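You operate a simulated robot arm through the tools that you are given. There is no shell and no other tool. Be economical: measure what you need, move in short steps, check, and stop when the job is done.

The job below is to be done with a simulated robot arm. You get a single attempt, and the scene is never put back.

JOB
Put things in order on the green table. At the end: the green striped cloth is on the stone trivet; the number twelve cell is on the boot wax tin; the jar marked wax is on the soap dish; the blue fuse stands on top of the red tomato; whatever was shut is shut again. Leave all else as you found it, and nothing knocked over. Set down upright: jar marked wax.

It is judged by the outcome, as a careful person would: the job done as asked, and still so three seconds after it is handed in. It fails if anything else is knocked over, pushed out of place, dropped, spilled or broken. Flat cloth is picked up by pressing the open fingertips on it (5 to 10 N) and closing them slowly along it; thin cloth reads only 2 to 8 mm in the jaws.

ROBOT AND FRAMES
A 7-joint arm with a two-finger parallel gripper, fixed in place. Base frame: the origin is at the foot of the arm, x ahead of it, y to its left, z up; the work surface is at about z = 0. Units: mm, degrees, N and s.
With the tool pointing down near the work surface it reaches from about 220 to 580 mm from the base axis. Its first joint turns from -66.0 to 66.0 degrees. Payload 2.5 kg.
Tool frame: the origin (TCP) lies between the finger pads and is the grasp point; the fingertips stand 23 mm ahead of it; z points along the fingers, y is the line along which they close. The gripper opens to 94 mm. The fingers are 38 mm wide and 10 mm thick; the gripper's body (54 by 96 mm) begins 39 mm behind the TCP.
Orientation is that of the tool frame in the base frame, as [roll, pitch, yaw] about the fixed x, y, z axes, in that order (R = Rz(yaw) Ry(pitch) Rx(roll)). With the fingers straight down and closing along the base's y, the tool's x points along the base's -x, its y along +y and its z along -z.

CONTROLS
- The arm moves only by the tool arm_command. Its argument "series" is a list that holds one entry, the list of rows, each a list of 7 numbers: the gripper command, from -1 (shut) to 1 (fully open), values between in proportion, then the shift along the base's x, y, z in mm, then the turn, a rotation vector about the base's x, y, z in degrees. In form: [[[fingers, dx, dy, dz, wx, wy, wz], ...]]. A call has 1 to 20 rows; each row is the pose to reach, as a shift and turn from the pose commanded when the call began. Rows are played at 5 a second. More than 50 mm and 8.6 degrees between two rows, or a gripper value outside its range, and nothing of the call is played. Where a pose cannot be reached the arm comes as near as it can. A force on the tool above 40 N (or 10 N above the force at the start of the call, whichever is more), or a blocked arm, ends the call early, and 0.2 s more pass. The fingers move at their own pace (about 108 mm/s each) and stop on an object; they squeeze with about 35 N. The grip force told is the motor's: it shows also when the fingers shut on nothing. Time passes only in rows, and 0.2 s behind the last, so rows that repeat a pose let the fingers close. The reply holds the time, the measured pose of the TCP, the force on the tool along the base axes, the opening and the grip force, in the units named above and with some noise, with the torque about the TCP (base axes, N m) and any sound that the robot's microphone picked up, and new pictures: "pictures" is both (left out), scene, wrist or none.
- Cameras (640 x 400 px; columns grow to the right, rows downward): "scene" is fixed at [132, -416.6, 523.8]; the picture's right is [0.72, -0.69, 0.00], its down [-0.48, -0.50, -0.72] and it looks along [0.50, 0.52, -0.69] (base axes); focal length 214 px, centre (320, 200). "wrist" rides on the gripper at [86, 16, -74] in the tool frame; the picture's right is [-0.18, 0.98, 0.00], its down [-0.58, -0.11, -0.81] and it looks along [-0.79, -0.15, 0.59] (tool axes); focal length 243 px, centre (320, 200). There is no depth. A picture from a camera that has moved, and an enlarged one, comes with that camera's place and axes in the base frame and with its lens. The place of the scene camera against the robot may be out by one fixed shift of up to 12 mm in any direction.
- enlarge(camera, box): a new picture of the part [left, top, right, bottom] of that camera's present view, enlarged. No time passes.
- close_job(): hands the job in; it is judged then, once.

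Work in short steps. Places have to be worked out from the pictures, the camera data and where the tool is seen: move nearer, look again, correct. Check each grasp and each placing, and mend what went wrong. You have 120 turns and 200 pictures in all, those below and enlarged ones among them. Open the gripper and draw the arm clear of the work before you hand the job in, unless the task says otherwise; then end with one line.

The tools are called after "Emit:" by a JSON object that holds its "fn" and its "kwargs". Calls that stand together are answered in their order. arm_command: Moves the arm, as the interface text tells. Its arguments: {"type":"object","properties":{"series":{"type":"array","items":{"type":"array","items":{"type":"array","items":{"type":"number"}}}},"pictures":{"type":"string","enum":["both","scene","wrist","none"]}},"required":["series"]} The other tools are called the same way: enlarge (camera, box) takes an enlarged picture of a part of a camera's view; close_job () hands the job in.

At the start:

```text
t: 0.0
ee_pos: [400.5, -126.7, 334.3]
ee_rot: [-180.0, 0.1, 179.9]
force: [0.5, 0.6, -0.3]
moment: [-0.01, -0.02, -0.03]
finger_gap: 94.1
gripper_force: 0.1
```

scene: 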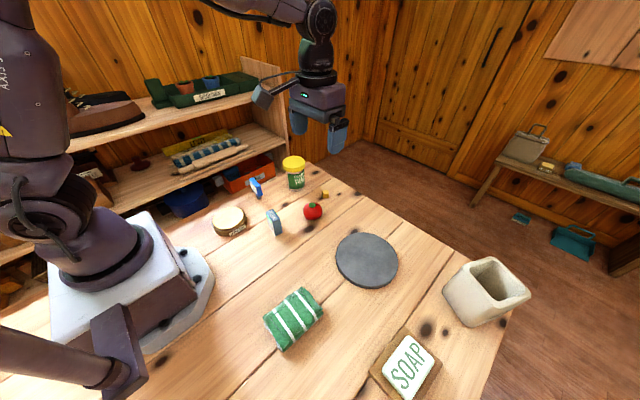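
wrist: 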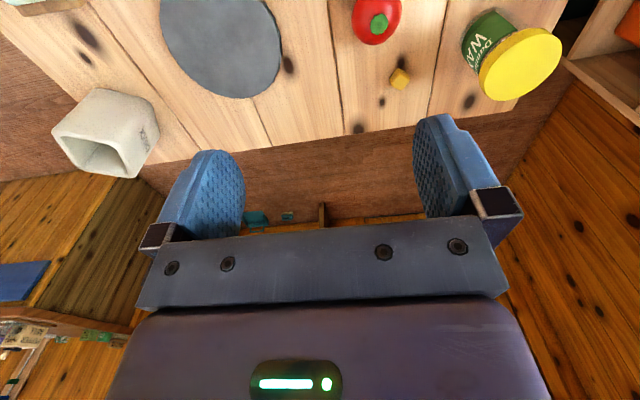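

I start by looking closer at the scene to identify the objects.

Emit:
{"fn": "enlarge", "kwargs": {"camera": "scene", "box": [200, 140, 360, 240]}}

Emit:
{"fn": "enlarge", "kwargs": {"camera": "scene", "box": [240, 220, 540, 400]}}

```text
4.00 times, centred on (280, 190) of scene
camera zoom: at [132.0, -416.6, 523.8], right [0.72, -0.69, 0.0], down [-0.48, -0.5, -0.72], along [0.5, 0.52, -0.69], focal length 858 px, centre (480, 240)
```

zoom: 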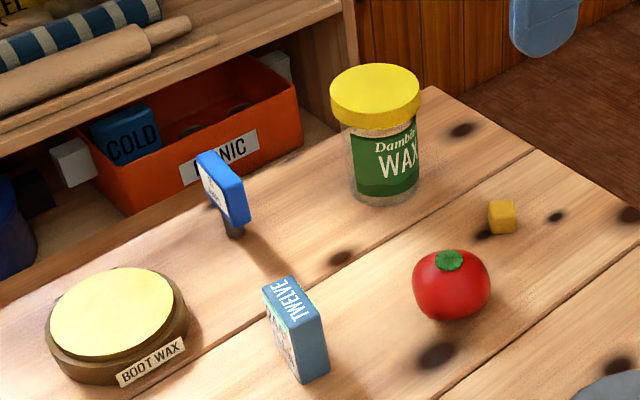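

```text
2.13 times, centred on (390, 310) of scene
camera zoom: at [132.0, -416.6, 523.8], right [0.72, -0.69, 0.0], down [-0.48, -0.5, -0.72], along [0.5, 0.52, -0.69], focal length 458 px, centre (171, -35)
```

zoom: 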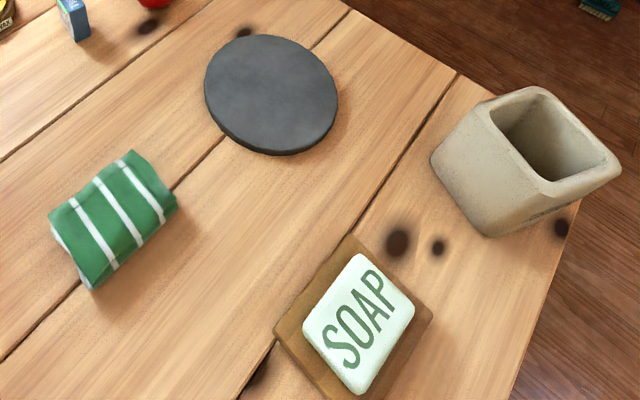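

The objects are roughly located. I estimate the cell near (327,-10), the tin near (228,86), the fuse near (367,159), the jar near (521,124), the tomato near (447,-57), the trivet near (435,-285), the cloth near (199,-262) and the soap dish near (300,-477). I'll move over the middle group to look with the wrist camera.

Emit:
{"fn": "arm_command", "kwargs": {"series": [[[1, -25, 25, -30, 0, 0, 0], [1, -50, 50, -60, 0, 0, 0], [1, -75, 75, -90, 0, 0, 0], [1, -100, 100, -120, 0, 0, 0], [1, -120, 117, -150, 0, 0, 0], [1, -120, 117, -150, 0, 0, 0]]]}}

```text
t: 1.4
ee_pos: [281.6, -6.4, 182.2]
ee_rot: [179.9, -0.1, 179.9]
force: [0.5, 0.7, -0.9]
moment: [0.0, 0.0, -0.02]
finger_gap: 93.8
gripper_force: 0.0
camera wrist: at [194.7, 10.2, 257.5], right [0.18, 0.98, 0.0], down [0.58, -0.11, 0.81], along [0.79, -0.15, -0.59], focal length 243 px, centre (320, 200)
```

scene: 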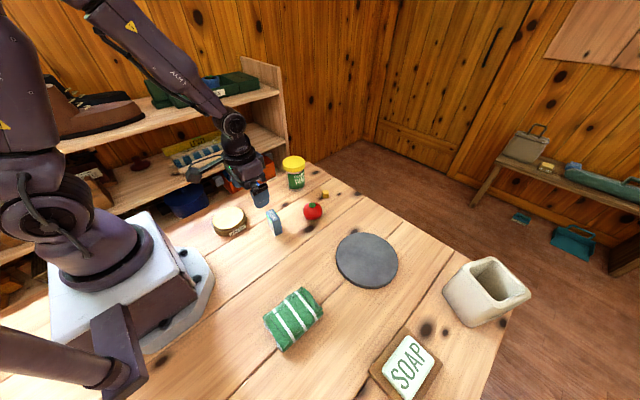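
wrist: 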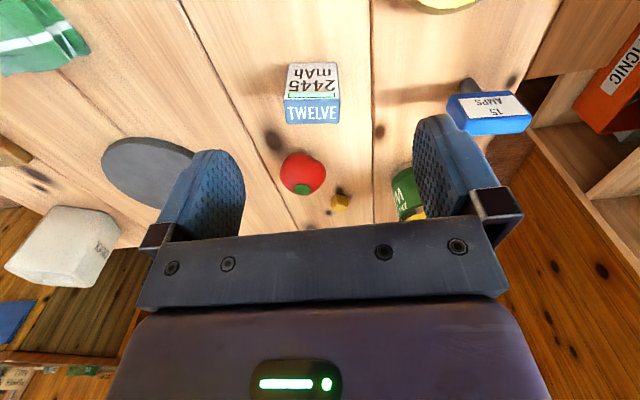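

The wrist view puts the cell near (320,-21). It looks about 62 mm high, 45 wide and 25 deep, turned about -10° in yaw. I'll move above it, turn with it and check.

Emit:
{"fn": "arm_command", "kwargs": {"series": [[[1, 19, -7, -20, 0, 0, -5], [1, 38, -14, -45, 0, 0, -10], [1, 38, -14, -70, 0, 0, -10], [1, 38, -14, -70, 0, 0, -10]]]}}

Emit:
{"fn": "enlarge", "kwargs": {"camera": "wrist", "box": [160, 0, 480, 200]}}

Emit:
{"fn": "enlarge", "kwargs": {"camera": "scene", "box": [200, 140, 360, 240]}}

```text
t: 2.4
ee_pos: [320.4, -25.4, 112.2]
ee_rot: [-179.9, -0.1, 169.9]
force: [-0.1, 0.1, -0.2]
moment: [0.01, -0.01, -0.01]
finger_gap: 94.0
gripper_force: 0.0
camera wrist: at [237.0, 5.1, 187.8], right [0.35, 0.94, 0.0], down [0.55, -0.21, 0.81], along [0.75, -0.29, -0.59], focal length 243 px, centre (320, 200)
```

scene: 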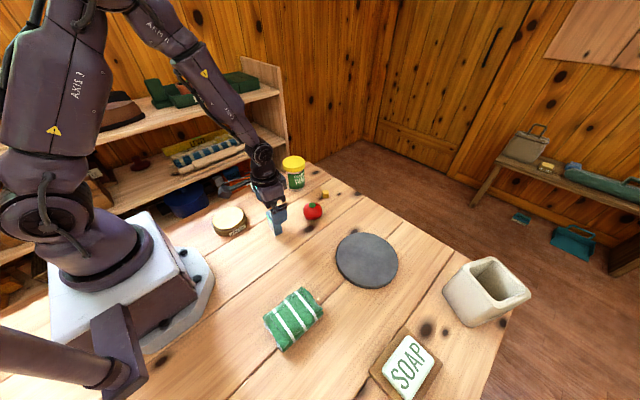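
wrist: 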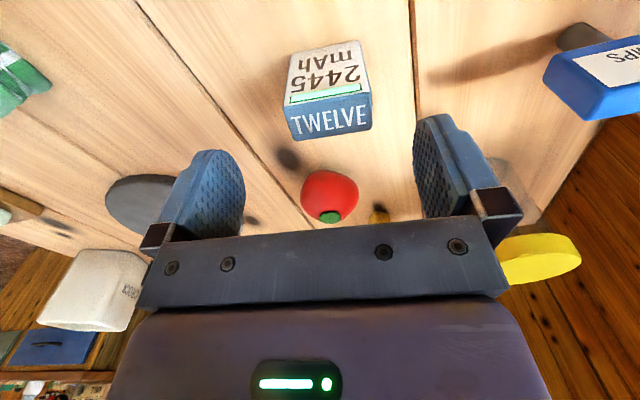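

```text
2.00 times, centred on (320, 100) of wrist
camera zoom: at [237.0, 5.1, 187.8], right [0.35, 0.94, 0.0], down [0.55, -0.21, 0.81], along [0.75, -0.29, -0.59], focal length 485 px, centre (320, 400)
```

zoom: 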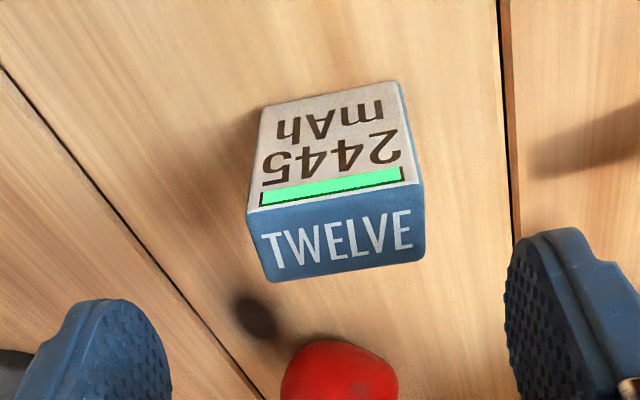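

```text
4.00 times, centred on (280, 190) of scene
camera zoom: at [132.0, -416.6, 523.8], right [0.72, -0.69, 0.0], down [-0.48, -0.5, -0.72], along [0.5, 0.52, -0.69], focal length 858 px, centre (480, 240)
```

zoom: 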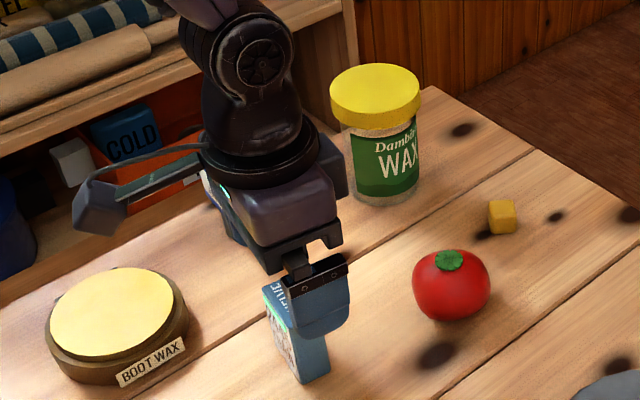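

The cell is centred near (319,-20.5), wide axis at -11°, top at about 66. I lower around it to z≈42 and close.

Emit:
{"fn": "arm_command", "kwargs": {"series": [[[1, 0, 4, -25, 0, 0, -1], [1, 0, 4, -50, 0, 0, -1], [1, 0, 4, -70, 0, 0, -1], [1, 0, 4, -70, 0, 0, -1], [-1, 0, 4, -70, 0, 0, -1], [-1, 0, 4, -70, 0, 0, -1], [-1, 0, 4, -70, 0, 0, -1]]]}}

```text
t: 4.0
ee_pos: [321.2, -19.3, 43.3]
ee_rot: [-179.9, 0.0, 169.0]
force: [-0.3, -0.3, -0.4]
moment: [0.02, 0.01, 0.0]
finger_gap: 49.7
gripper_force: 35.1
camera wrist: at [238.3, 12.7, 118.4], right [0.37, 0.93, 0.0], down [0.55, -0.22, 0.81], along [0.75, -0.3, -0.59], focal length 243 px, centre (320, 200)
```

scene: 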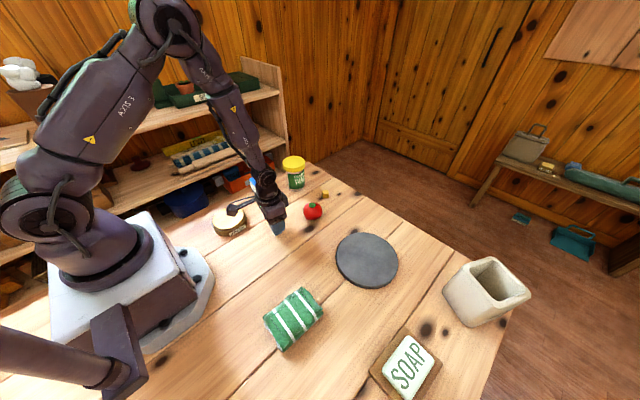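
wrist: 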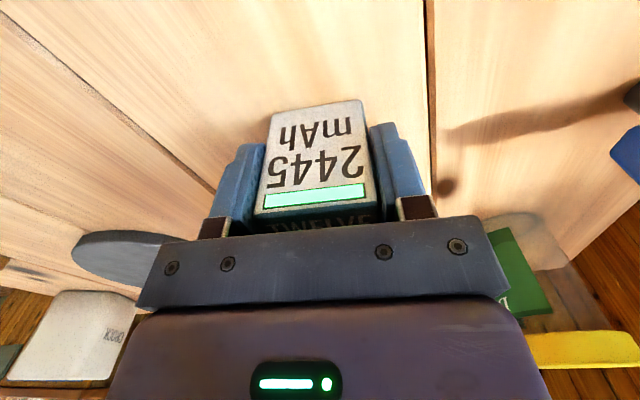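

The grip holds at 49.7 mm. I lift and go over the tin, near (229,101), to check it.

Emit:
{"fn": "arm_command", "kwargs": {"series": [[[-1, 0, 0, 40, 0, 0, 0], [-1, 0, 0, 85, 0, 0, 0], [-1, -20, 30, 100, 0, 0, 0], [-1, -40, 60, 100, 0, 0, 0], [-1, -65, 90, 100, 0, 0, 0], [-1, -90, 115, 100, 0, 0, 0], [-1, -90, 115, 100, 0, 0, 0]]]}}

Emit:
{"fn": "enlarge", "kwargs": {"camera": "scene", "box": [180, 140, 340, 240]}}

```text
t: 5.6
ee_pos: [228.4, 92.6, 143.3]
ee_rot: [-180.0, 0.0, 168.9]
force: [0.2, -0.2, -1.2]
moment: [-0.02, -0.02, -0.03]
finger_gap: 49.5
gripper_force: 35.1
camera wrist: at [145.1, 125.3, 219.0], right [0.37, 0.93, 0.0], down [0.55, -0.22, 0.81], along [0.75, -0.3, -0.59], focal length 243 px, centre (320, 200)
```

scene: 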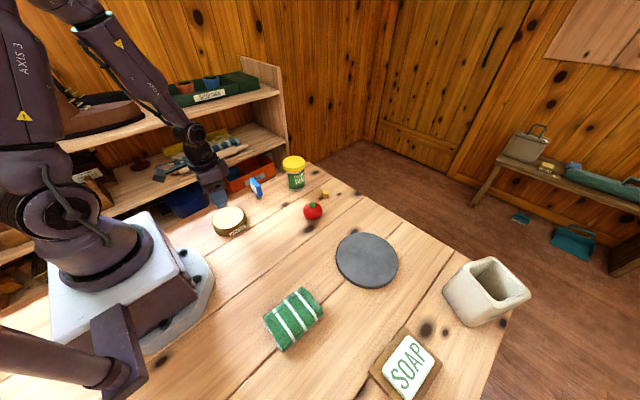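
wrist: 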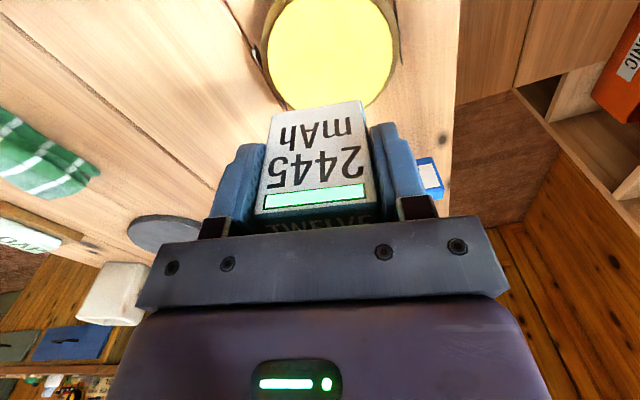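

```text
4.00 times, centred on (260, 190) of scene
camera zoom: at [132.0, -416.5, 523.8], right [0.72, -0.69, 0.0], down [-0.48, -0.5, -0.72], along [0.5, 0.52, -0.69], focal length 858 px, centre (560, 240)
```

zoom: 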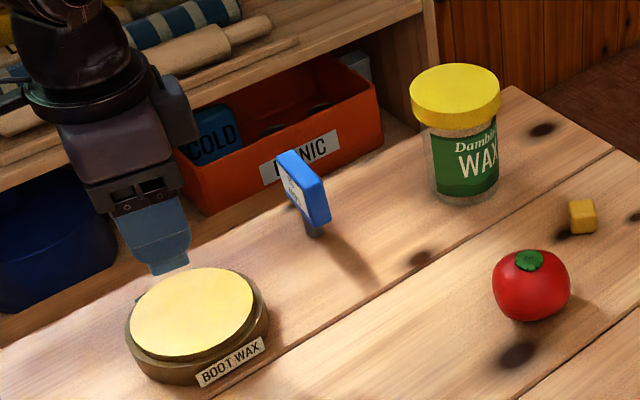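

The lid centre is near (225,101) by both cameras. I shift 8 mm in y and lower to just above the expected contact, then look.

Emit:
{"fn": "arm_command", "kwargs": {"series": [[[-1, -1, 8, -20, 0, 0, 0], [-1, -1, 8, -40, 0, 0, 0], [-1, -1, 8, -60, 0, 0, 0], [-1, -1, 8, -60, 0, 0, 0]]], "pictures": "wrist"}}

Emit:
{"fn": "enlarge", "kwargs": {"camera": "scene", "box": [180, 180, 276, 240]}}

```text
t: 6.6
ee_pos: [226.8, 103.2, 84.1]
ee_rot: [-180.0, 0.0, 169.0]
force: [0.5, -0.1, -1.4]
moment: [0.02, -0.05, 0.0]
finger_gap: 49.8
gripper_force: 35.3
camera wrist: at [143.6, 134.6, 158.8], right [0.37, 0.93, 0.0], down [0.55, -0.22, 0.81], along [0.75, -0.3, -0.59], focal length 243 px, centre (320, 200)
```

wrist: 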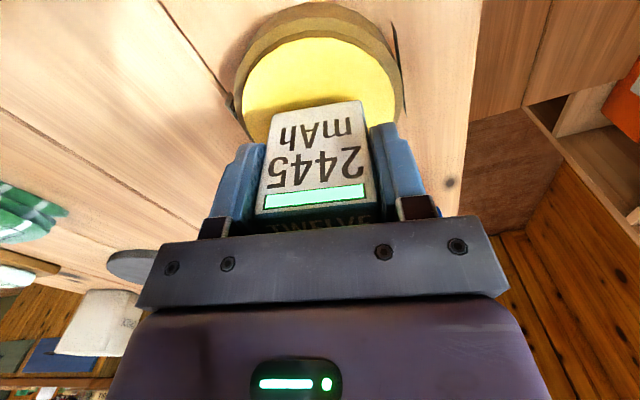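

```text
6.67 times, centred on (228, 210) of scene
camera zoom: at [132.0, -416.5, 523.8], right [0.72, -0.69, 0.0], down [-0.48, -0.5, -0.72], along [0.5, 0.52, -0.69], focal length 1430 px, centre (933, 133)
```

zoom: 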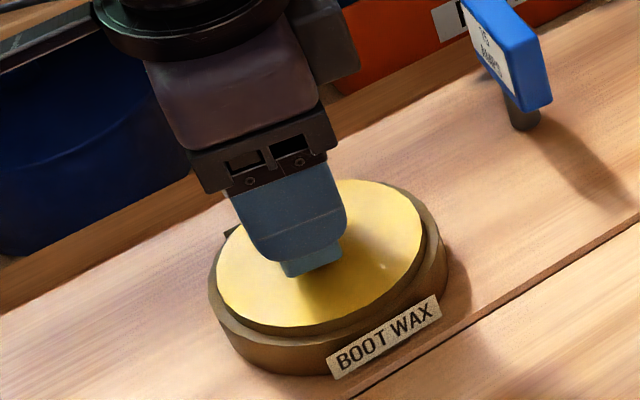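

The cell is centred over the lid at about (227,103). I lower in small steps to contact.

Emit:
{"fn": "arm_command", "kwargs": {"series": [[[-1, 0, 0, -3, 0, 0, 0], [-1, 0, 0, -6, 0, 0, 0], [-1, 0, 0, -8, 0, 0, 0], [-1, 0, 0, -10, 0, 0, 0]]], "pictures": "none"}}

Emit:
{"fn": "enlarge", "kwargs": {"camera": "scene", "box": [180, 180, 276, 240]}}

```text
t: 7.6
ee_pos: [226.5, 102.0, 74.8]
ee_rot: [179.9, 0.0, 169.0]
force: [0.3, -0.1, -1.2]
moment: [0.0, 0.01, 0.0]
finger_gap: 49.8
gripper_force: 35.0
```

```text
6.67 times, centred on (228, 210) of scene
camera zoom: at [132.0, -416.6, 523.8], right [0.72, -0.69, 0.0], down [-0.48, -0.5, -0.72], along [0.5, 0.52, -0.69], focal length 1430 px, centre (933, 133)
```

zoom: 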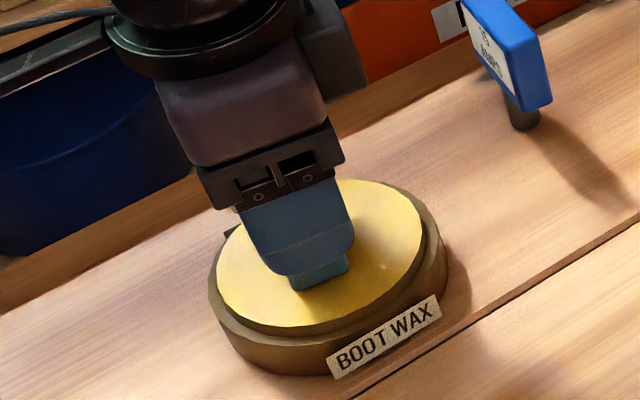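

Emit:
{"fn": "arm_command", "kwargs": {"series": [[[-1, 0, 0, -2, 0, 0, 0], [-1, 0, 0, -4, 0, 0, 0], [-1, 0, 0, -6, 0, 0, 0]]], "pictures": "none"}}

```text
t: 8.4
ee_pos: [228.3, 103.5, 68.7]
ee_rot: [180.0, 0.1, 168.9]
force: [-2.4, -2.5, 30.4]
moment: [-0.16, 0.09, -0.04]
finger_gap: 49.6
gripper_force: 34.6
```

Contact at 30 N near z=69. I ease up a little, open partway, then fully, and rise straight.

Emit:
{"fn": "arm_command", "kwargs": {"series": [[[-1, 0, 0, 1, 0, 0, 0], [-1, 0, 0, 1, 0, 0, 0], [0.4, 0, 0, 1, 0, 0, 0], [0.6, 0, 0, 1, 0, 0, 0], [0.6, 0, 0, 30, 0, 0, 0], [0.6, 0, 0, 75, 0, 0, 0], [0.6, 0, 0, 110, 0, 0, 0]]]}}

Emit:
{"fn": "enlarge", "kwargs": {"camera": "scene", "box": [180, 140, 340, 240]}}

```text
t: 10.0
ee_pos: [225.7, 100.4, 180.7]
ee_rot: [180.0, 0.0, 169.0]
force: [0.6, 0.0, 0.0]
moment: [0.0, -0.01, -0.02]
finger_gap: 75.2
gripper_force: 0.0
camera wrist: at [143.8, 133.5, 255.2], right [0.37, 0.93, 0.0], down [0.55, -0.22, 0.81], along [0.75, -0.3, -0.59], focal length 243 px, centre (320, 200)
```

scene: 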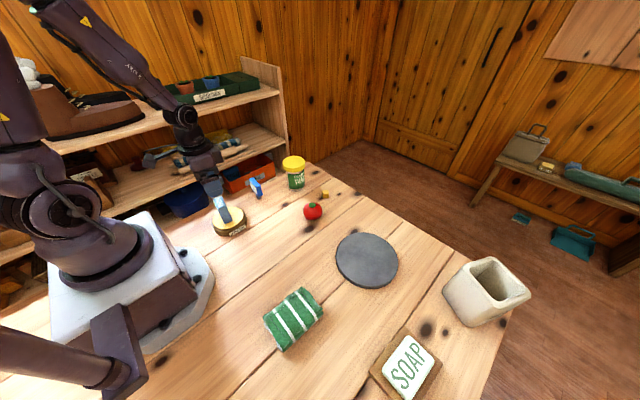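
wrist: 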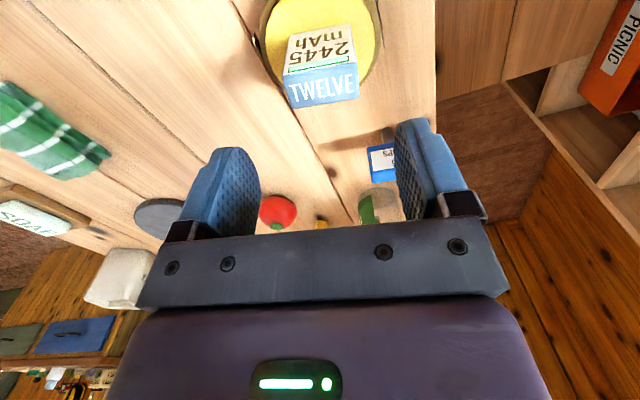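

```text
4.00 times, centred on (260, 190) of scene
camera zoom: at [132.0, -416.5, 523.8], right [0.72, -0.69, 0.0], down [-0.48, -0.5, -0.72], along [0.5, 0.52, -0.69], focal length 858 px, centre (560, 240)
```

zoom: 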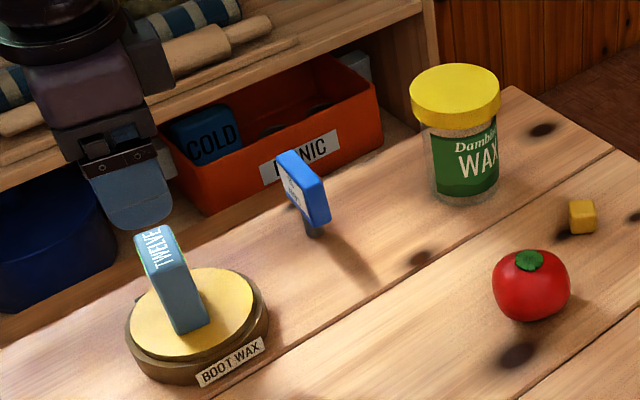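

The cell stands squarely on the tin. Next is the fuse, near (357,142); I move to view it.

Emit:
{"fn": "arm_command", "kwargs": {"series": [[[0.6, 35, 5, 0, 0, 0, 0], [1, 70, 10, 0, 0, 0, 0], [1, 100, 15, -10, 0, 0, 0], [1, 100, 15, -10, 0, 0, 0]]]}}

Emit:
{"fn": "enlarge", "kwargs": {"camera": "wrist", "box": [200, 0, 520, 200]}}

```text
t: 11.0
ee_pos: [328.1, 117.8, 165.8]
ee_rot: [180.0, -0.1, 168.9]
force: [1.0, 0.1, -0.2]
moment: [-0.01, -0.01, -0.02]
finger_gap: 94.1
gripper_force: 0.2
camera wrist: at [244.7, 150.8, 241.1], right [0.37, 0.93, 0.0], down [0.55, -0.22, 0.81], along [0.75, -0.3, -0.59], focal length 243 px, centre (320, 200)
```

scene: 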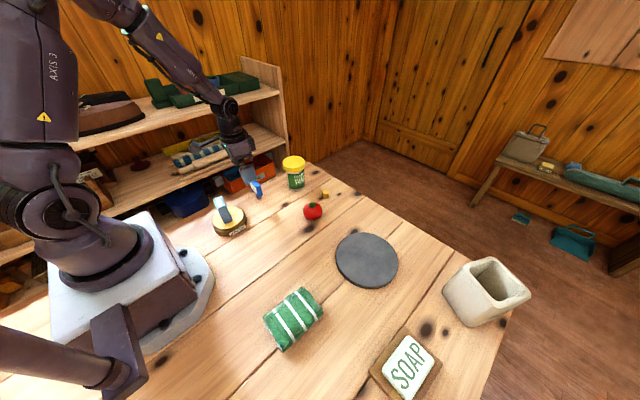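
wrist: 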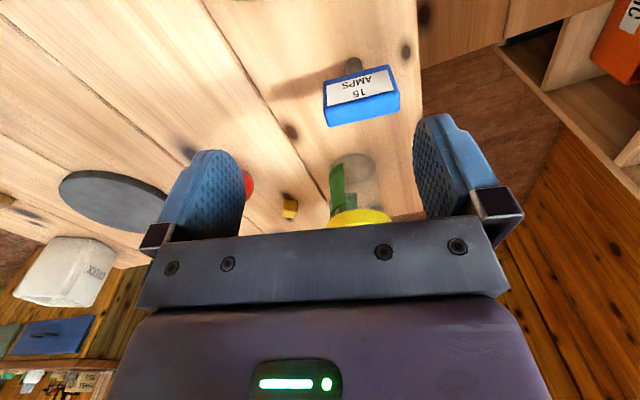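

```text
2.00 times, centred on (360, 100) of wrist
camera zoom: at [244.7, 150.8, 241.1], right [0.37, 0.93, 0.0], down [0.55, -0.22, 0.81], along [0.75, -0.3, -0.59], focal length 485 px, centre (240, 400)
```

zoom: 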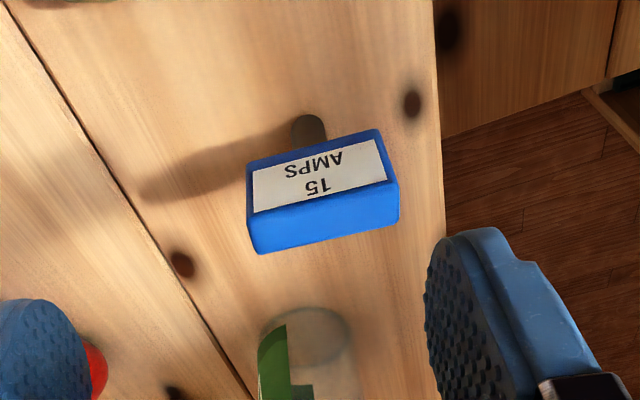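

Both cameras put the fuse at about (358,140). Its blue head spans z 36–73, 55 mm wide and 19 mm deep, at about -7° yaw. I align above it at z≈105 and check.

Emit:
{"fn": "arm_command", "kwargs": {"series": [[[1, 15, 11, -20, 0, 0, 2], [1, 30, 22, -40, 0, 0, 4], [1, 30, 22, -60, 0, 0, 4], [1, 30, 22, -60, 0, 0, 4]]]}}

```text
t: 12.0
ee_pos: [359.0, 138.8, 105.6]
ee_rot: [180.0, 0.0, 173.0]
force: [-0.2, -0.5, -0.4]
moment: [0.0, -0.01, 0.0]
finger_gap: 94.0
gripper_force: 0.0
camera wrist: at [273.4, 165.6, 180.9], right [0.3, 0.95, 0.0], down [0.56, -0.18, 0.81], along [0.77, -0.24, -0.59], focal length 243 px, centre (320, 200)
```

scene: 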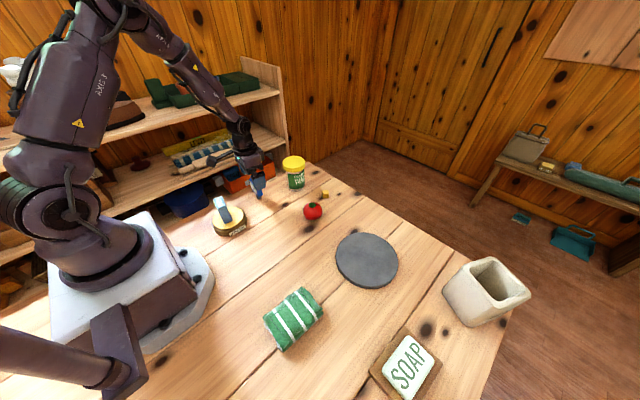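
wrist: 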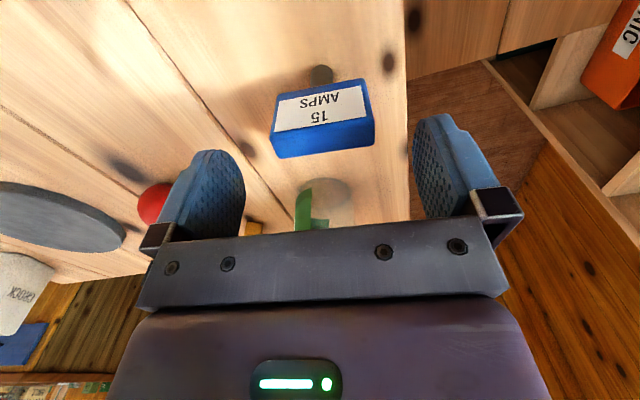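

The fuse is centred between the fingers. I lower to z≈54 and close.

Emit:
{"fn": "arm_command", "kwargs": {"series": [[[1, 0, 0, -25, 0, 0, 0], [1, 0, 0, -50, 0, 0, 0], [1, 0, 0, -52, 0, 0, 0], [0, 0, 0, -52, 0, 0, 0], [-1, 0, 0, -52, 0, 0, 0], [-1, 0, 0, -52, 0, 0, 0]]]}}

Emit:
{"fn": "enlarge", "kwargs": {"camera": "scene", "box": [220, 150, 348, 230]}}

```text
t: 13.4
ee_pos: [357.1, 139.6, 54.4]
ee_rot: [-180.0, 0.0, 173.0]
force: [0.4, 0.4, 0.9]
moment: [0.0, 0.0, -0.02]
finger_gap: 57.4
gripper_force: 34.4
camera wrist: at [272.9, 164.8, 130.5], right [0.3, 0.95, 0.0], down [0.56, -0.18, 0.81], along [0.77, -0.24, -0.59], focal length 243 px, centre (320, 200)
```

scene: 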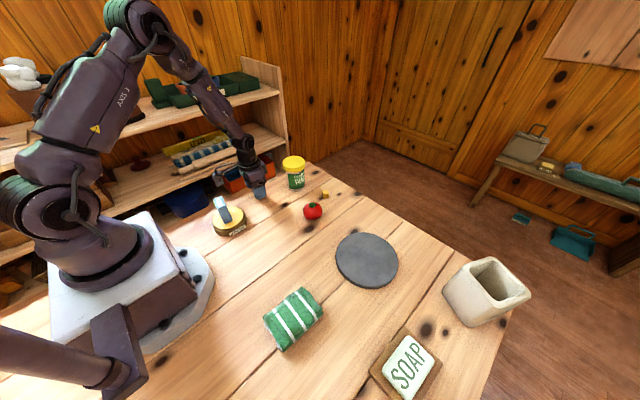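
wrist: 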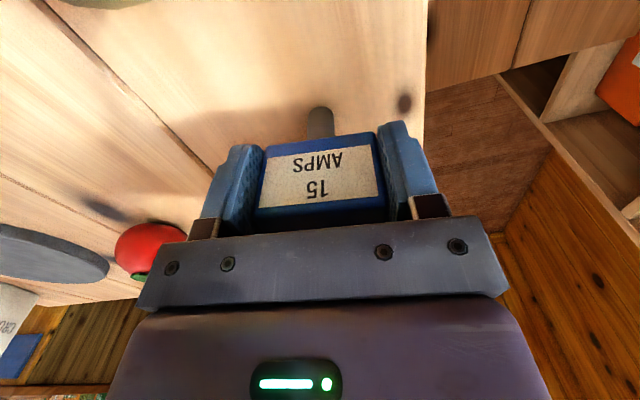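

```text
5.00 times, centred on (284, 190) of scene
camera zoom: at [132.0, -416.6, 523.8], right [0.72, -0.69, 0.0], down [-0.48, -0.5, -0.72], along [0.5, 0.52, -0.69], focal length 1072 px, centre (500, 250)
```

zoom: 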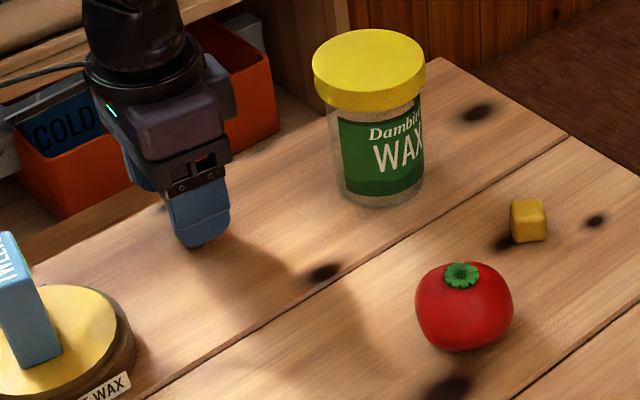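

The fuse is held at 57.4 mm, with the post foot 54 mm below the TCP. I lift and carry it to near the tomato, about (441,-54), staying high.

Emit:
{"fn": "arm_command", "kwargs": {"series": [[[-1, 0, 0, 40, 0, 0, 0], [-1, 0, 0, 85, 0, 0, 0], [-1, 12, -38, 95, 0, 0, 0], [-1, 24, -77, 95, 0, 0, 0], [-1, 36, -116, 95, 0, 0, 0], [-1, 48, -155, 95, 0, 0, 0], [-1, 60, -193, 95, 0, 0, 0], [-1, 60, -193, 95, 0, 0, 0]]]}}

Emit:
{"fn": "enlarge", "kwargs": {"camera": "wrist", "box": [200, 0, 520, 200]}}

Emit:
{"fn": "enlarge", "kwargs": {"camera": "scene", "box": [260, 150, 388, 230]}}

```text
t: 15.2
ee_pos: [417.5, -51.3, 152.8]
ee_rot: [179.9, -0.1, 173.0]
force: [-0.7, 0.9, -0.2]
moment: [-0.03, 0.02, 0.0]
finger_gap: 57.4
gripper_force: 34.8
camera wrist: at [332.9, -25.9, 228.0], right [0.3, 0.95, 0.0], down [0.56, -0.18, 0.81], along [0.77, -0.24, -0.59], focal length 243 px, centre (320, 200)
```

scene: 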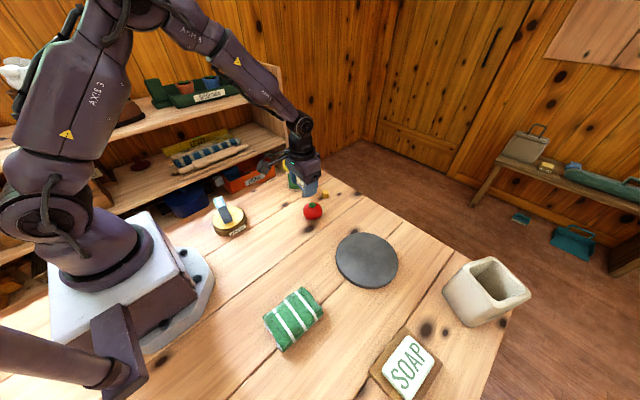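
wrist: 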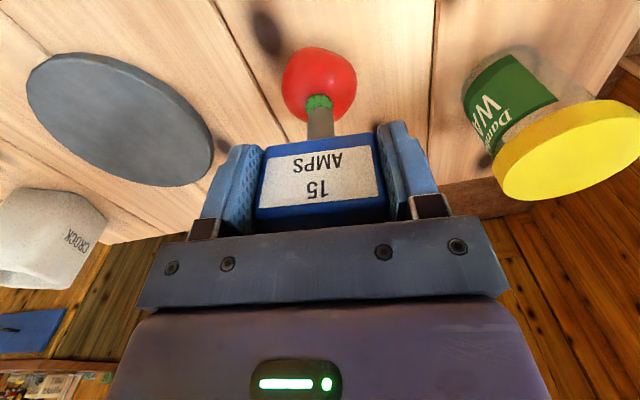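

```text
2.00 times, centred on (360, 100) of wrist
camera zoom: at [332.9, -25.9, 228.0], right [0.3, 0.95, 0.0], down [0.56, -0.18, 0.81], along [0.77, -0.24, -0.59], focal length 485 px, centre (240, 400)
```

zoom: 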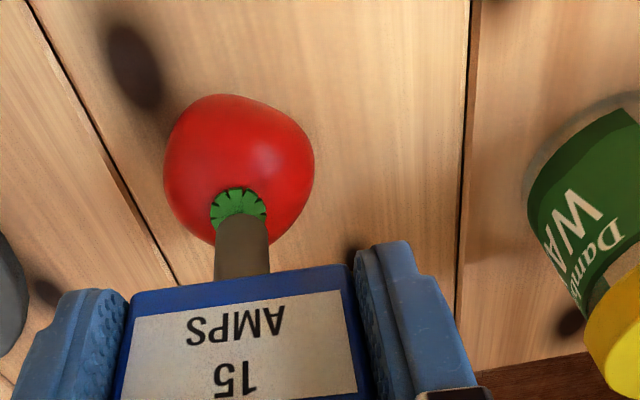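

```text
5.00 times, centred on (324, 190) of scene
camera zoom: at [132.0, -416.6, 523.8], right [0.72, -0.69, 0.0], down [-0.48, -0.5, -0.72], along [0.5, 0.52, -0.69], focal length 1072 px, centre (300, 250)
```

zoom: 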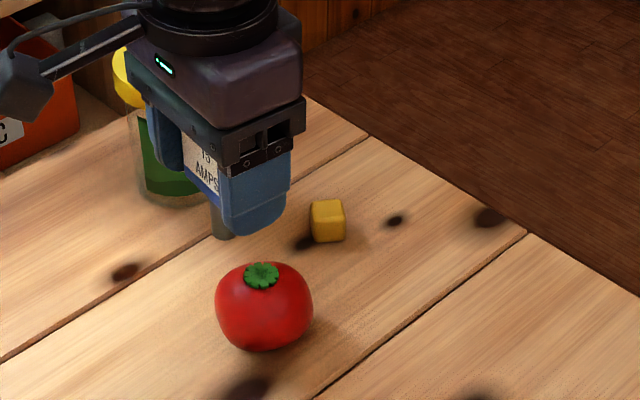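

Triangulating the two views, the calyx is at about (437.5,-59), top z≈54. I move over it and lower until the foot is about 12 mm above it, then look.

Emit:
{"fn": "arm_command", "kwargs": {"series": [[[-1, 10, -4, -10, 0, 0, 0], [-1, 20, -8, -20, 0, 0, 0], [-1, 20, -8, -32, 0, 0, 0], [-1, 20, -8, -32, 0, 0, 0]]], "pictures": "none"}}

Emit:
{"fn": "enlarge", "kwargs": {"camera": "wrist", "box": [240, 20, 400, 120]}}

Emit:
{"fn": "enlarge", "kwargs": {"camera": "scene", "box": [280, 170, 344, 230]}}

```text
t: 16.2
ee_pos: [436.6, -60.8, 119.2]
ee_rot: [180.0, 0.1, 173.0]
force: [-0.3, 0.1, -1.0]
moment: [0.02, 0.02, 0.03]
finger_gap: 57.3
gripper_force: 34.8
```

```text
4.00 times, centred on (320, 70) of wrist
camera zoom: at [353.0, -33.3, 194.7], right [0.3, 0.95, 0.0], down [0.56, -0.18, 0.81], along [0.77, -0.24, -0.59], focal length 970 px, centre (320, 720)
```

zoom: 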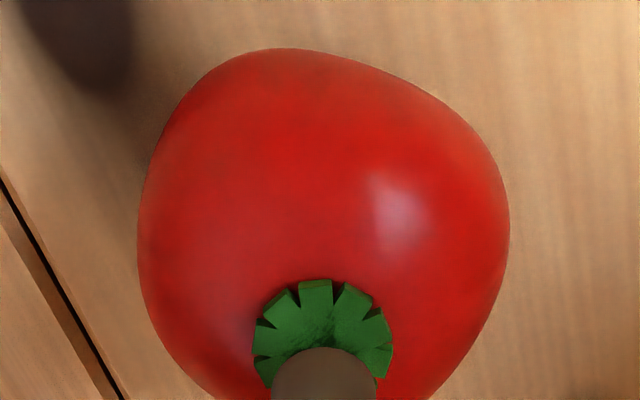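

```text
6.67 times, centred on (312, 200) of scene
camera zoom: at [132.0, -416.6, 523.8], right [0.72, -0.69, 0.0], down [-0.48, -0.5, -0.72], along [0.5, 0.52, -0.69], focal length 1430 px, centre (373, 200)
```

zoom: 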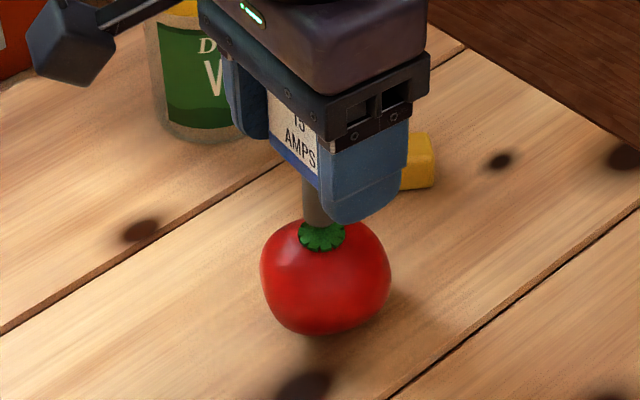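

The foot lines up with the calyx centre to within 2 mm in both views. I lower in small steps to feel for contact.

Emit:
{"fn": "arm_command", "kwargs": {"series": [[[-1, 0, 0, -3, 0, 0, 0], [-1, 0, 0, -6, 0, 0, 0], [-1, 0, 0, -8, 0, 0, 0]]], "pictures": "none"}}

Emit:
{"fn": "enlarge", "kwargs": {"camera": "scene", "box": [280, 170, 344, 230]}}

Emit:
{"fn": "enlarge", "kwargs": {"camera": "wrist", "box": [240, 20, 400, 120]}}

```text
t: 17.0
ee_pos: [436.4, -60.8, 111.6]
ee_rot: [-180.0, -0.1, 173.1]
force: [0.3, 0.4, -0.7]
moment: [0.02, 0.0, -0.02]
finger_gap: 57.5
gripper_force: 35.4
```

```text
6.67 times, centred on (312, 200) of scene
camera zoom: at [132.0, -416.6, 523.8], right [0.72, -0.69, 0.0], down [-0.48, -0.5, -0.72], along [0.5, 0.52, -0.69], focal length 1430 px, centre (373, 200)
```

zoom: 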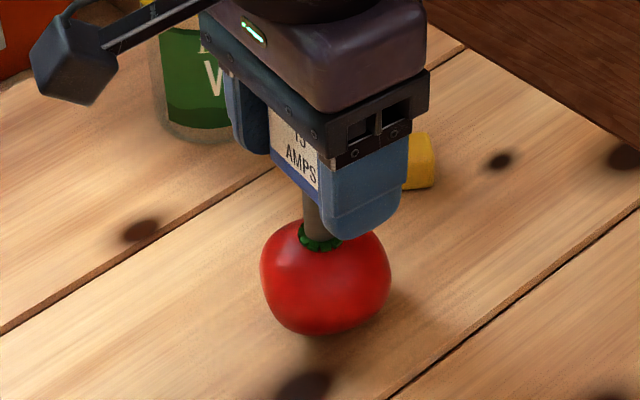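

```text
4.00 times, centred on (320, 70) of wrist
camera zoom: at [352.5, -34.0, 186.1], right [0.3, 0.95, 0.0], down [0.56, -0.18, 0.81], along [0.77, -0.24, -0.59], focal length 970 px, centre (320, 720)
```

zoom: 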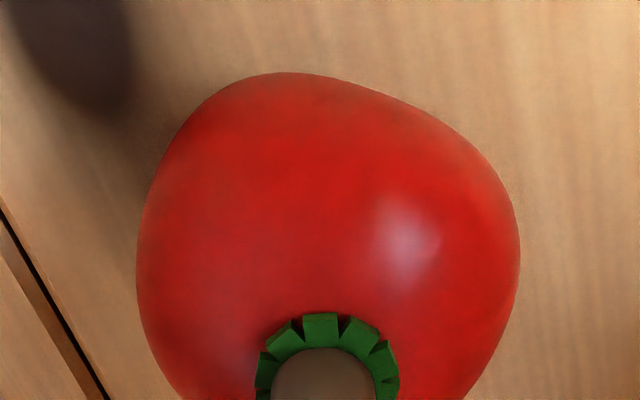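

Nearly touching and still well centred. I continue down in small steps.

Emit:
{"fn": "arm_command", "kwargs": {"series": [[[-1, 0, 0.5, -1.5, 0, 0, 0], [-1, 0, 0.5, -3, 0, 0, 0], [-1, 0, 0.5, -3.5, 0, 0, 0]]], "pictures": "none"}}

Emit:
{"fn": "enlarge", "kwargs": {"camera": "wrist", "box": [240, 20, 400, 120]}}

```text
t: 17.8
ee_pos: [438.0, -60.8, 109.8]
ee_rot: [180.0, 0.2, 173.1]
force: [-3.9, -0.2, 13.4]
moment: [0.0, 0.24, -0.01]
finger_gap: 57.2
gripper_force: 35.1
```

```text
4.00 times, centred on (320, 70) of wrist
camera zoom: at [352.9, -33.9, 184.1], right [0.3, 0.95, 0.0], down [0.56, -0.18, 0.81], along [0.77, -0.24, -0.59], focal length 970 px, centre (320, 720)
```

zoom: 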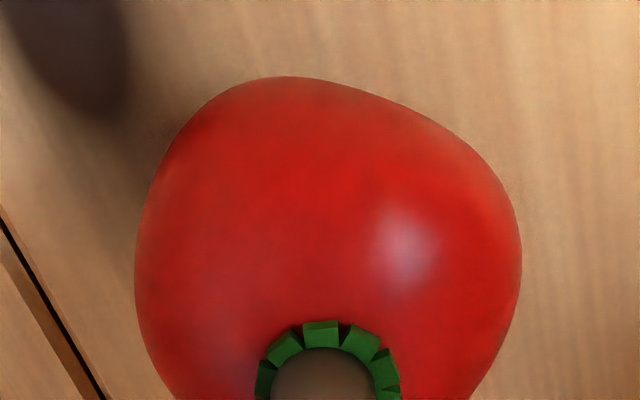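

Contact is at 13 N with the foot about 1.5 mm too far in +x. I lift slightly, shift back and touch down again.

Emit:
{"fn": "arm_command", "kwargs": {"series": [[[-1, 0, 0, 3, 0, 0, 0], [-1, -1.5, 0.5, 3, 0, 0, 0], [-1, -1.5, 0.5, 1.5, 0, 0, 0], [-1, -1.5, 0.5, 0.5, 0, 0, 0], [-1, -1.5, 0.5, 0.5, 0, 0, 0]]], "pictures": "none"}}

Emit:
{"fn": "enlarge", "kwargs": {"camera": "wrist", "box": [240, 20, 400, 120]}}

```text
t: 19.0
ee_pos: [434.3, -59.3, 108.3]
ee_rot: [180.0, 0.0, 173.0]
force: [-2.1, -0.2, 5.6]
moment: [0.01, 0.18, -0.03]
finger_gap: 57.6
gripper_force: 34.8
```

```text
4.00 times, centred on (320, 70) of wrist
camera zoom: at [351.0, -34.1, 184.3], right [0.3, 0.95, 0.0], down [0.56, -0.18, 0.81], along [0.77, -0.24, -0.59], focal length 970 px, centre (320, 720)
```

zoom: 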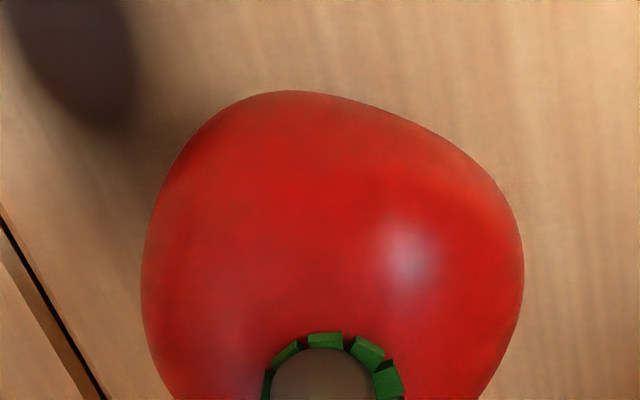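

Depth is now good, but the foot sits 1.3 mm to the left. I correct that and touch again.

Emit:
{"fn": "arm_command", "kwargs": {"series": [[[-1, 0, 0, 3, 0, 0, 0], [-1, 0.4, 1.3, 3, 0, 0, 0], [-1, 0.4, 1.3, 1.5, 0, 0, 0], [-1, 0.4, 1.3, 0.3, 0, 0, 0], [-1, 0.4, 1.3, 0.3, 0, 0, 0]]], "pictures": "none"}}

Emit:
{"fn": "enlarge", "kwargs": {"camera": "wrist", "box": [240, 20, 400, 120]}}

Emit:
{"fn": "enlarge", "kwargs": {"camera": "scene", "box": [280, 170, 344, 230]}}

```text
t: 20.2
ee_pos: [436.1, -59.1, 109.2]
ee_rot: [180.0, 0.0, 173.0]
force: [-0.7, 1.0, -1.0]
moment: [0.0, 0.01, -0.02]
finger_gap: 57.4
gripper_force: 35.4
```

```text
4.00 times, centred on (320, 70) of wrist
camera zoom: at [351.6, -32.9, 184.4], right [0.3, 0.95, 0.0], down [0.56, -0.18, 0.81], along [0.77, -0.24, -0.59], focal length 970 px, centre (320, 720)
```

zoom: 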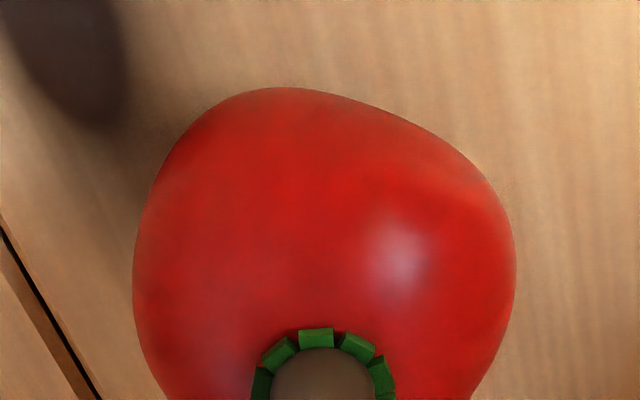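

```text
6.67 times, centred on (312, 200) of scene
camera zoom: at [132.0, -416.6, 523.8], right [0.72, -0.69, 0.0], down [-0.48, -0.5, -0.72], along [0.5, 0.52, -0.69], focal length 1430 px, centre (373, 200)
```

zoom: 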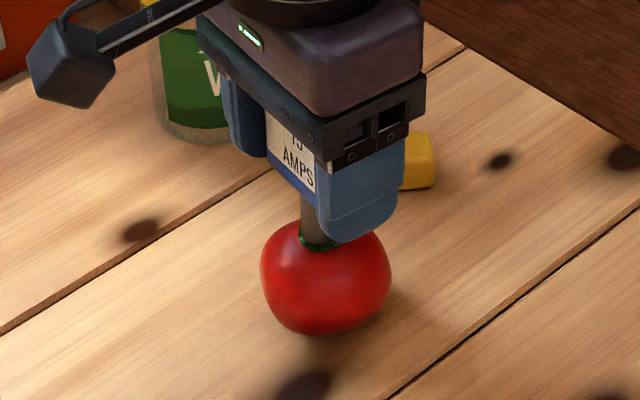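

The foot is centred now and just off contact. I lower under a millimetre, touch, and open gently in steps.

Emit:
{"fn": "arm_command", "kwargs": {"series": [[[-1, 0, 0, -0.7, 0, 0, 0], [-1, 0, 0, -0.7, 0, 0, 0]]], "pictures": "none"}}

```text
t: 20.8
ee_pos: [438.1, -60.9, 109.7]
ee_rot: [-180.0, 0.1, 173.0]
force: [-3.7, 0.9, 11.8]
moment: [0.02, 0.24, -0.01]
finger_gap: 57.1
gripper_force: 34.8
```

Emit:
{"fn": "arm_command", "kwargs": {"series": [[[-1, 0, 0, 0.4, 0, 0, 0], [-1, 0, 0, 0.4, 0, 0, 0], [0.26, 0, 0, 0.4, 0, 0, 0], [0.3, 0, 0, 0.4, 0, 0, 0], [0.4, 0, 0, 0.4, 0, 0, 0], [0.55, 0, 0, 0.4, 0, 0, 0]]], "pictures": "wrist"}}

Emit:
{"fn": "enlarge", "kwargs": {"camera": "scene", "box": [280, 170, 344, 230]}}

```text
t: 22.2
ee_pos: [437.1, -59.1, 109.3]
ee_rot: [180.0, 0.0, 173.0]
force: [-0.1, -0.6, 0.4]
moment: [0.0, 0.01, -0.02]
finger_gap: 73.0
gripper_force: 0.1
camera wrist: at [352.1, -32.7, 184.1], right [0.3, 0.95, 0.0], down [0.56, -0.18, 0.81], along [0.77, -0.24, -0.59], focal length 243 px, centre (320, 200)
```

wrist: 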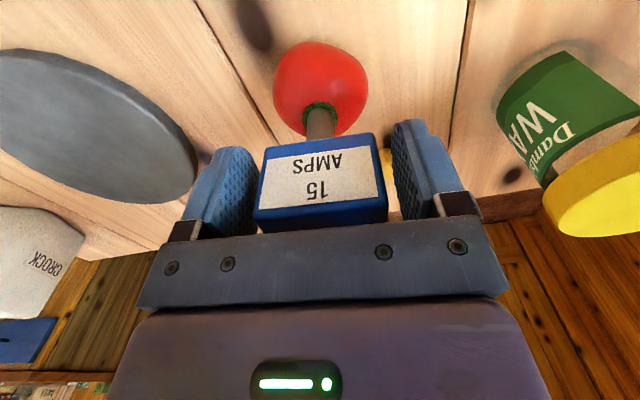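

```text
6.67 times, centred on (312, 200) of scene
camera zoom: at [132.0, -416.6, 523.8], right [0.72, -0.69, 0.0], down [-0.48, -0.5, -0.72], along [0.5, 0.52, -0.69], focal length 1430 px, centre (373, 200)
```

zoom: 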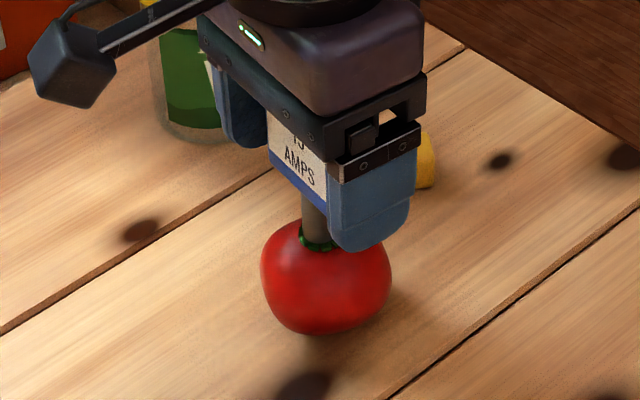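

It stands free with no lean. I wait a moment, then rise straight up.

Emit:
{"fn": "arm_command", "kwargs": {"series": [[[0.7, 0, 0, 0, 0, 0, 0], [0.7, 0, 0, 20, 0, 0, 0], [0.7, 0, 0, 50, 0, 0, 0], [0.7, 0, 0, 90, 0, 0, 0], [0.7, 0, 0, 120, 0, 0, 0]]]}}

Emit:
{"fn": "enlarge", "kwargs": {"camera": "scene", "box": [260, 140, 356, 230]}}

```text
t: 23.4
ee_pos: [435.2, -63.3, 228.7]
ee_rot: [-180.0, 0.0, 172.9]
force: [0.2, 0.2, -0.5]
moment: [-0.02, -0.01, -0.02]
finger_gap: 79.9
gripper_force: 0.1
camera wrist: at [349.9, -35.6, 303.1], right [0.3, 0.95, 0.0], down [0.56, -0.18, 0.81], along [0.77, -0.24, -0.59], focal length 243 px, centre (320, 200)
```

scene: 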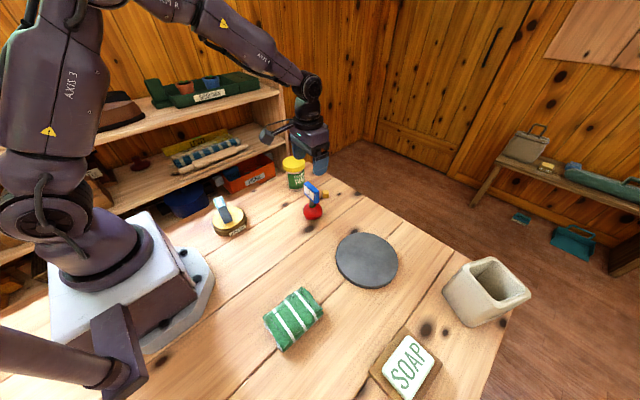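
wrist: 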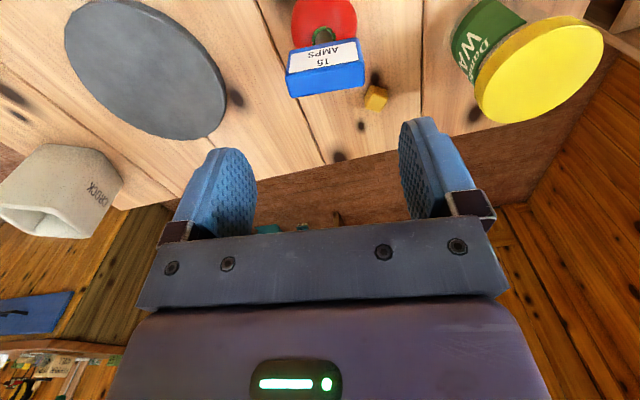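

```text
4.44 times, centred on (308, 185) of scene
camera zoom: at [132.0, -416.6, 523.8], right [0.72, -0.69, 0.0], down [-0.48, -0.5, -0.72], along [0.5, 0.52, -0.69], focal length 953 px, centre (373, 267)
```

zoom: 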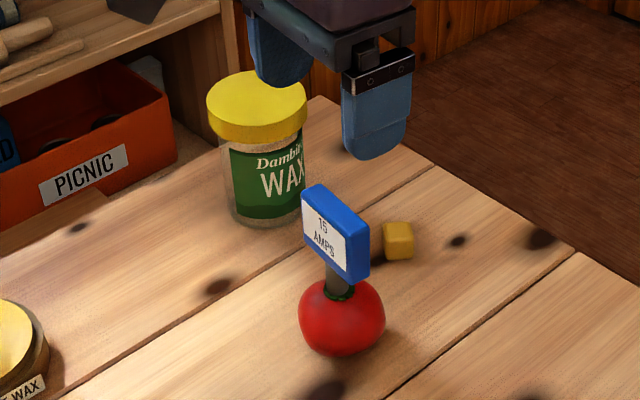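

The fuse stands on the tomato. Next is the jar: I move up near it for a good look at its diameter, height and lid.

Emit:
{"fn": "arm_command", "kwargs": {"series": [[[0.8, 0, 40, 0, 0, 0, 0], [1, 5, 80, 0, 0, 0, 0], [1, 15, 120, 0, 0, 0, 0], [1, 25, 155, 0, 0, 0, 0], [1, 25, 155, 0, 0, 0, 0]]]}}

Emit:
{"fn": "enlarge", "kwargs": {"camera": "wrist", "box": [200, 0, 520, 200]}}

Emit:
{"fn": "enlarge", "kwargs": {"camera": "scene", "box": [260, 140, 340, 190]}}

```text
t: 24.6
ee_pos: [463.3, 92.4, 225.0]
ee_rot: [-179.9, 0.0, 172.9]
force: [-0.3, -0.9, 0.2]
moment: [0.01, -0.05, -0.01]
finger_gap: 93.8
gripper_force: 0.0
camera wrist: at [378.6, 119.5, 300.3], right [0.3, 0.95, 0.0], down [0.56, -0.18, 0.81], along [0.77, -0.24, -0.59], focal length 243 px, centre (320, 200)
```

scene: 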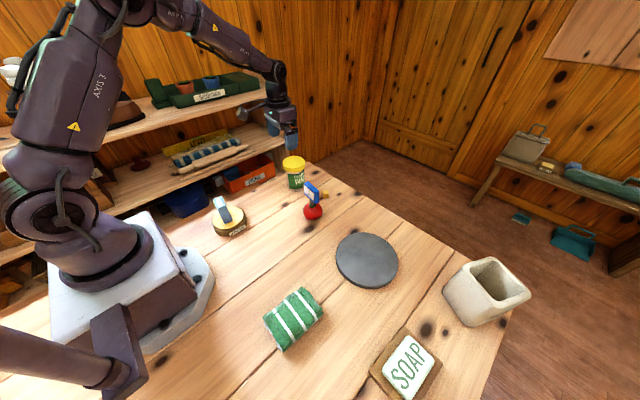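
wrist: 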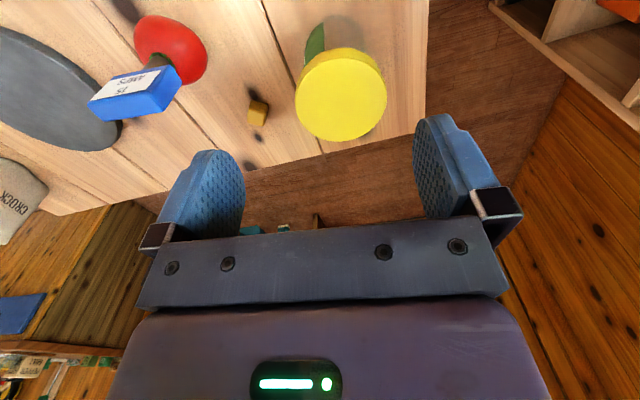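

```text
2.00 times, centred on (360, 100) of wrist
camera zoom: at [378.6, 119.5, 300.3], right [0.3, 0.95, 0.0], down [0.56, -0.18, 0.81], along [0.77, -0.24, -0.59], focal length 485 px, centre (240, 400)
```

zoom: 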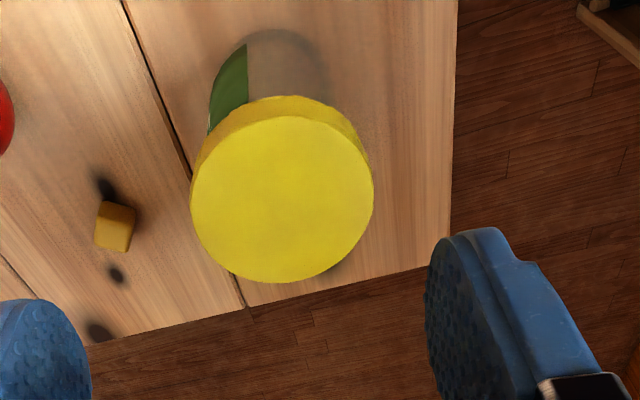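

```text
8.00 times, centred on (300, 165) of scene
camera zoom: at [132.1, -416.5, 523.8], right [0.72, -0.69, 0.0], down [-0.48, -0.5, -0.72], along [0.5, 0.52, -0.69], focal length 1716 px, centre (480, 480)
```

zoom: 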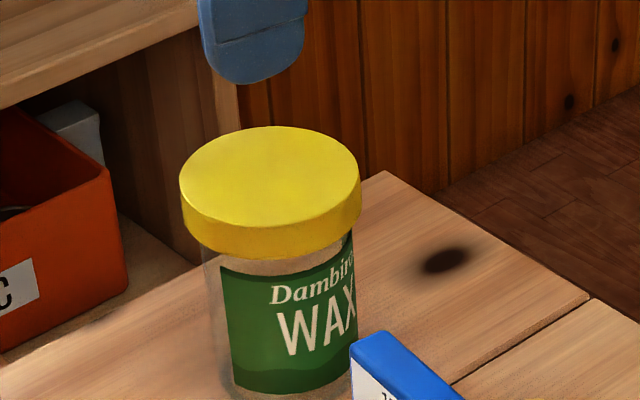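

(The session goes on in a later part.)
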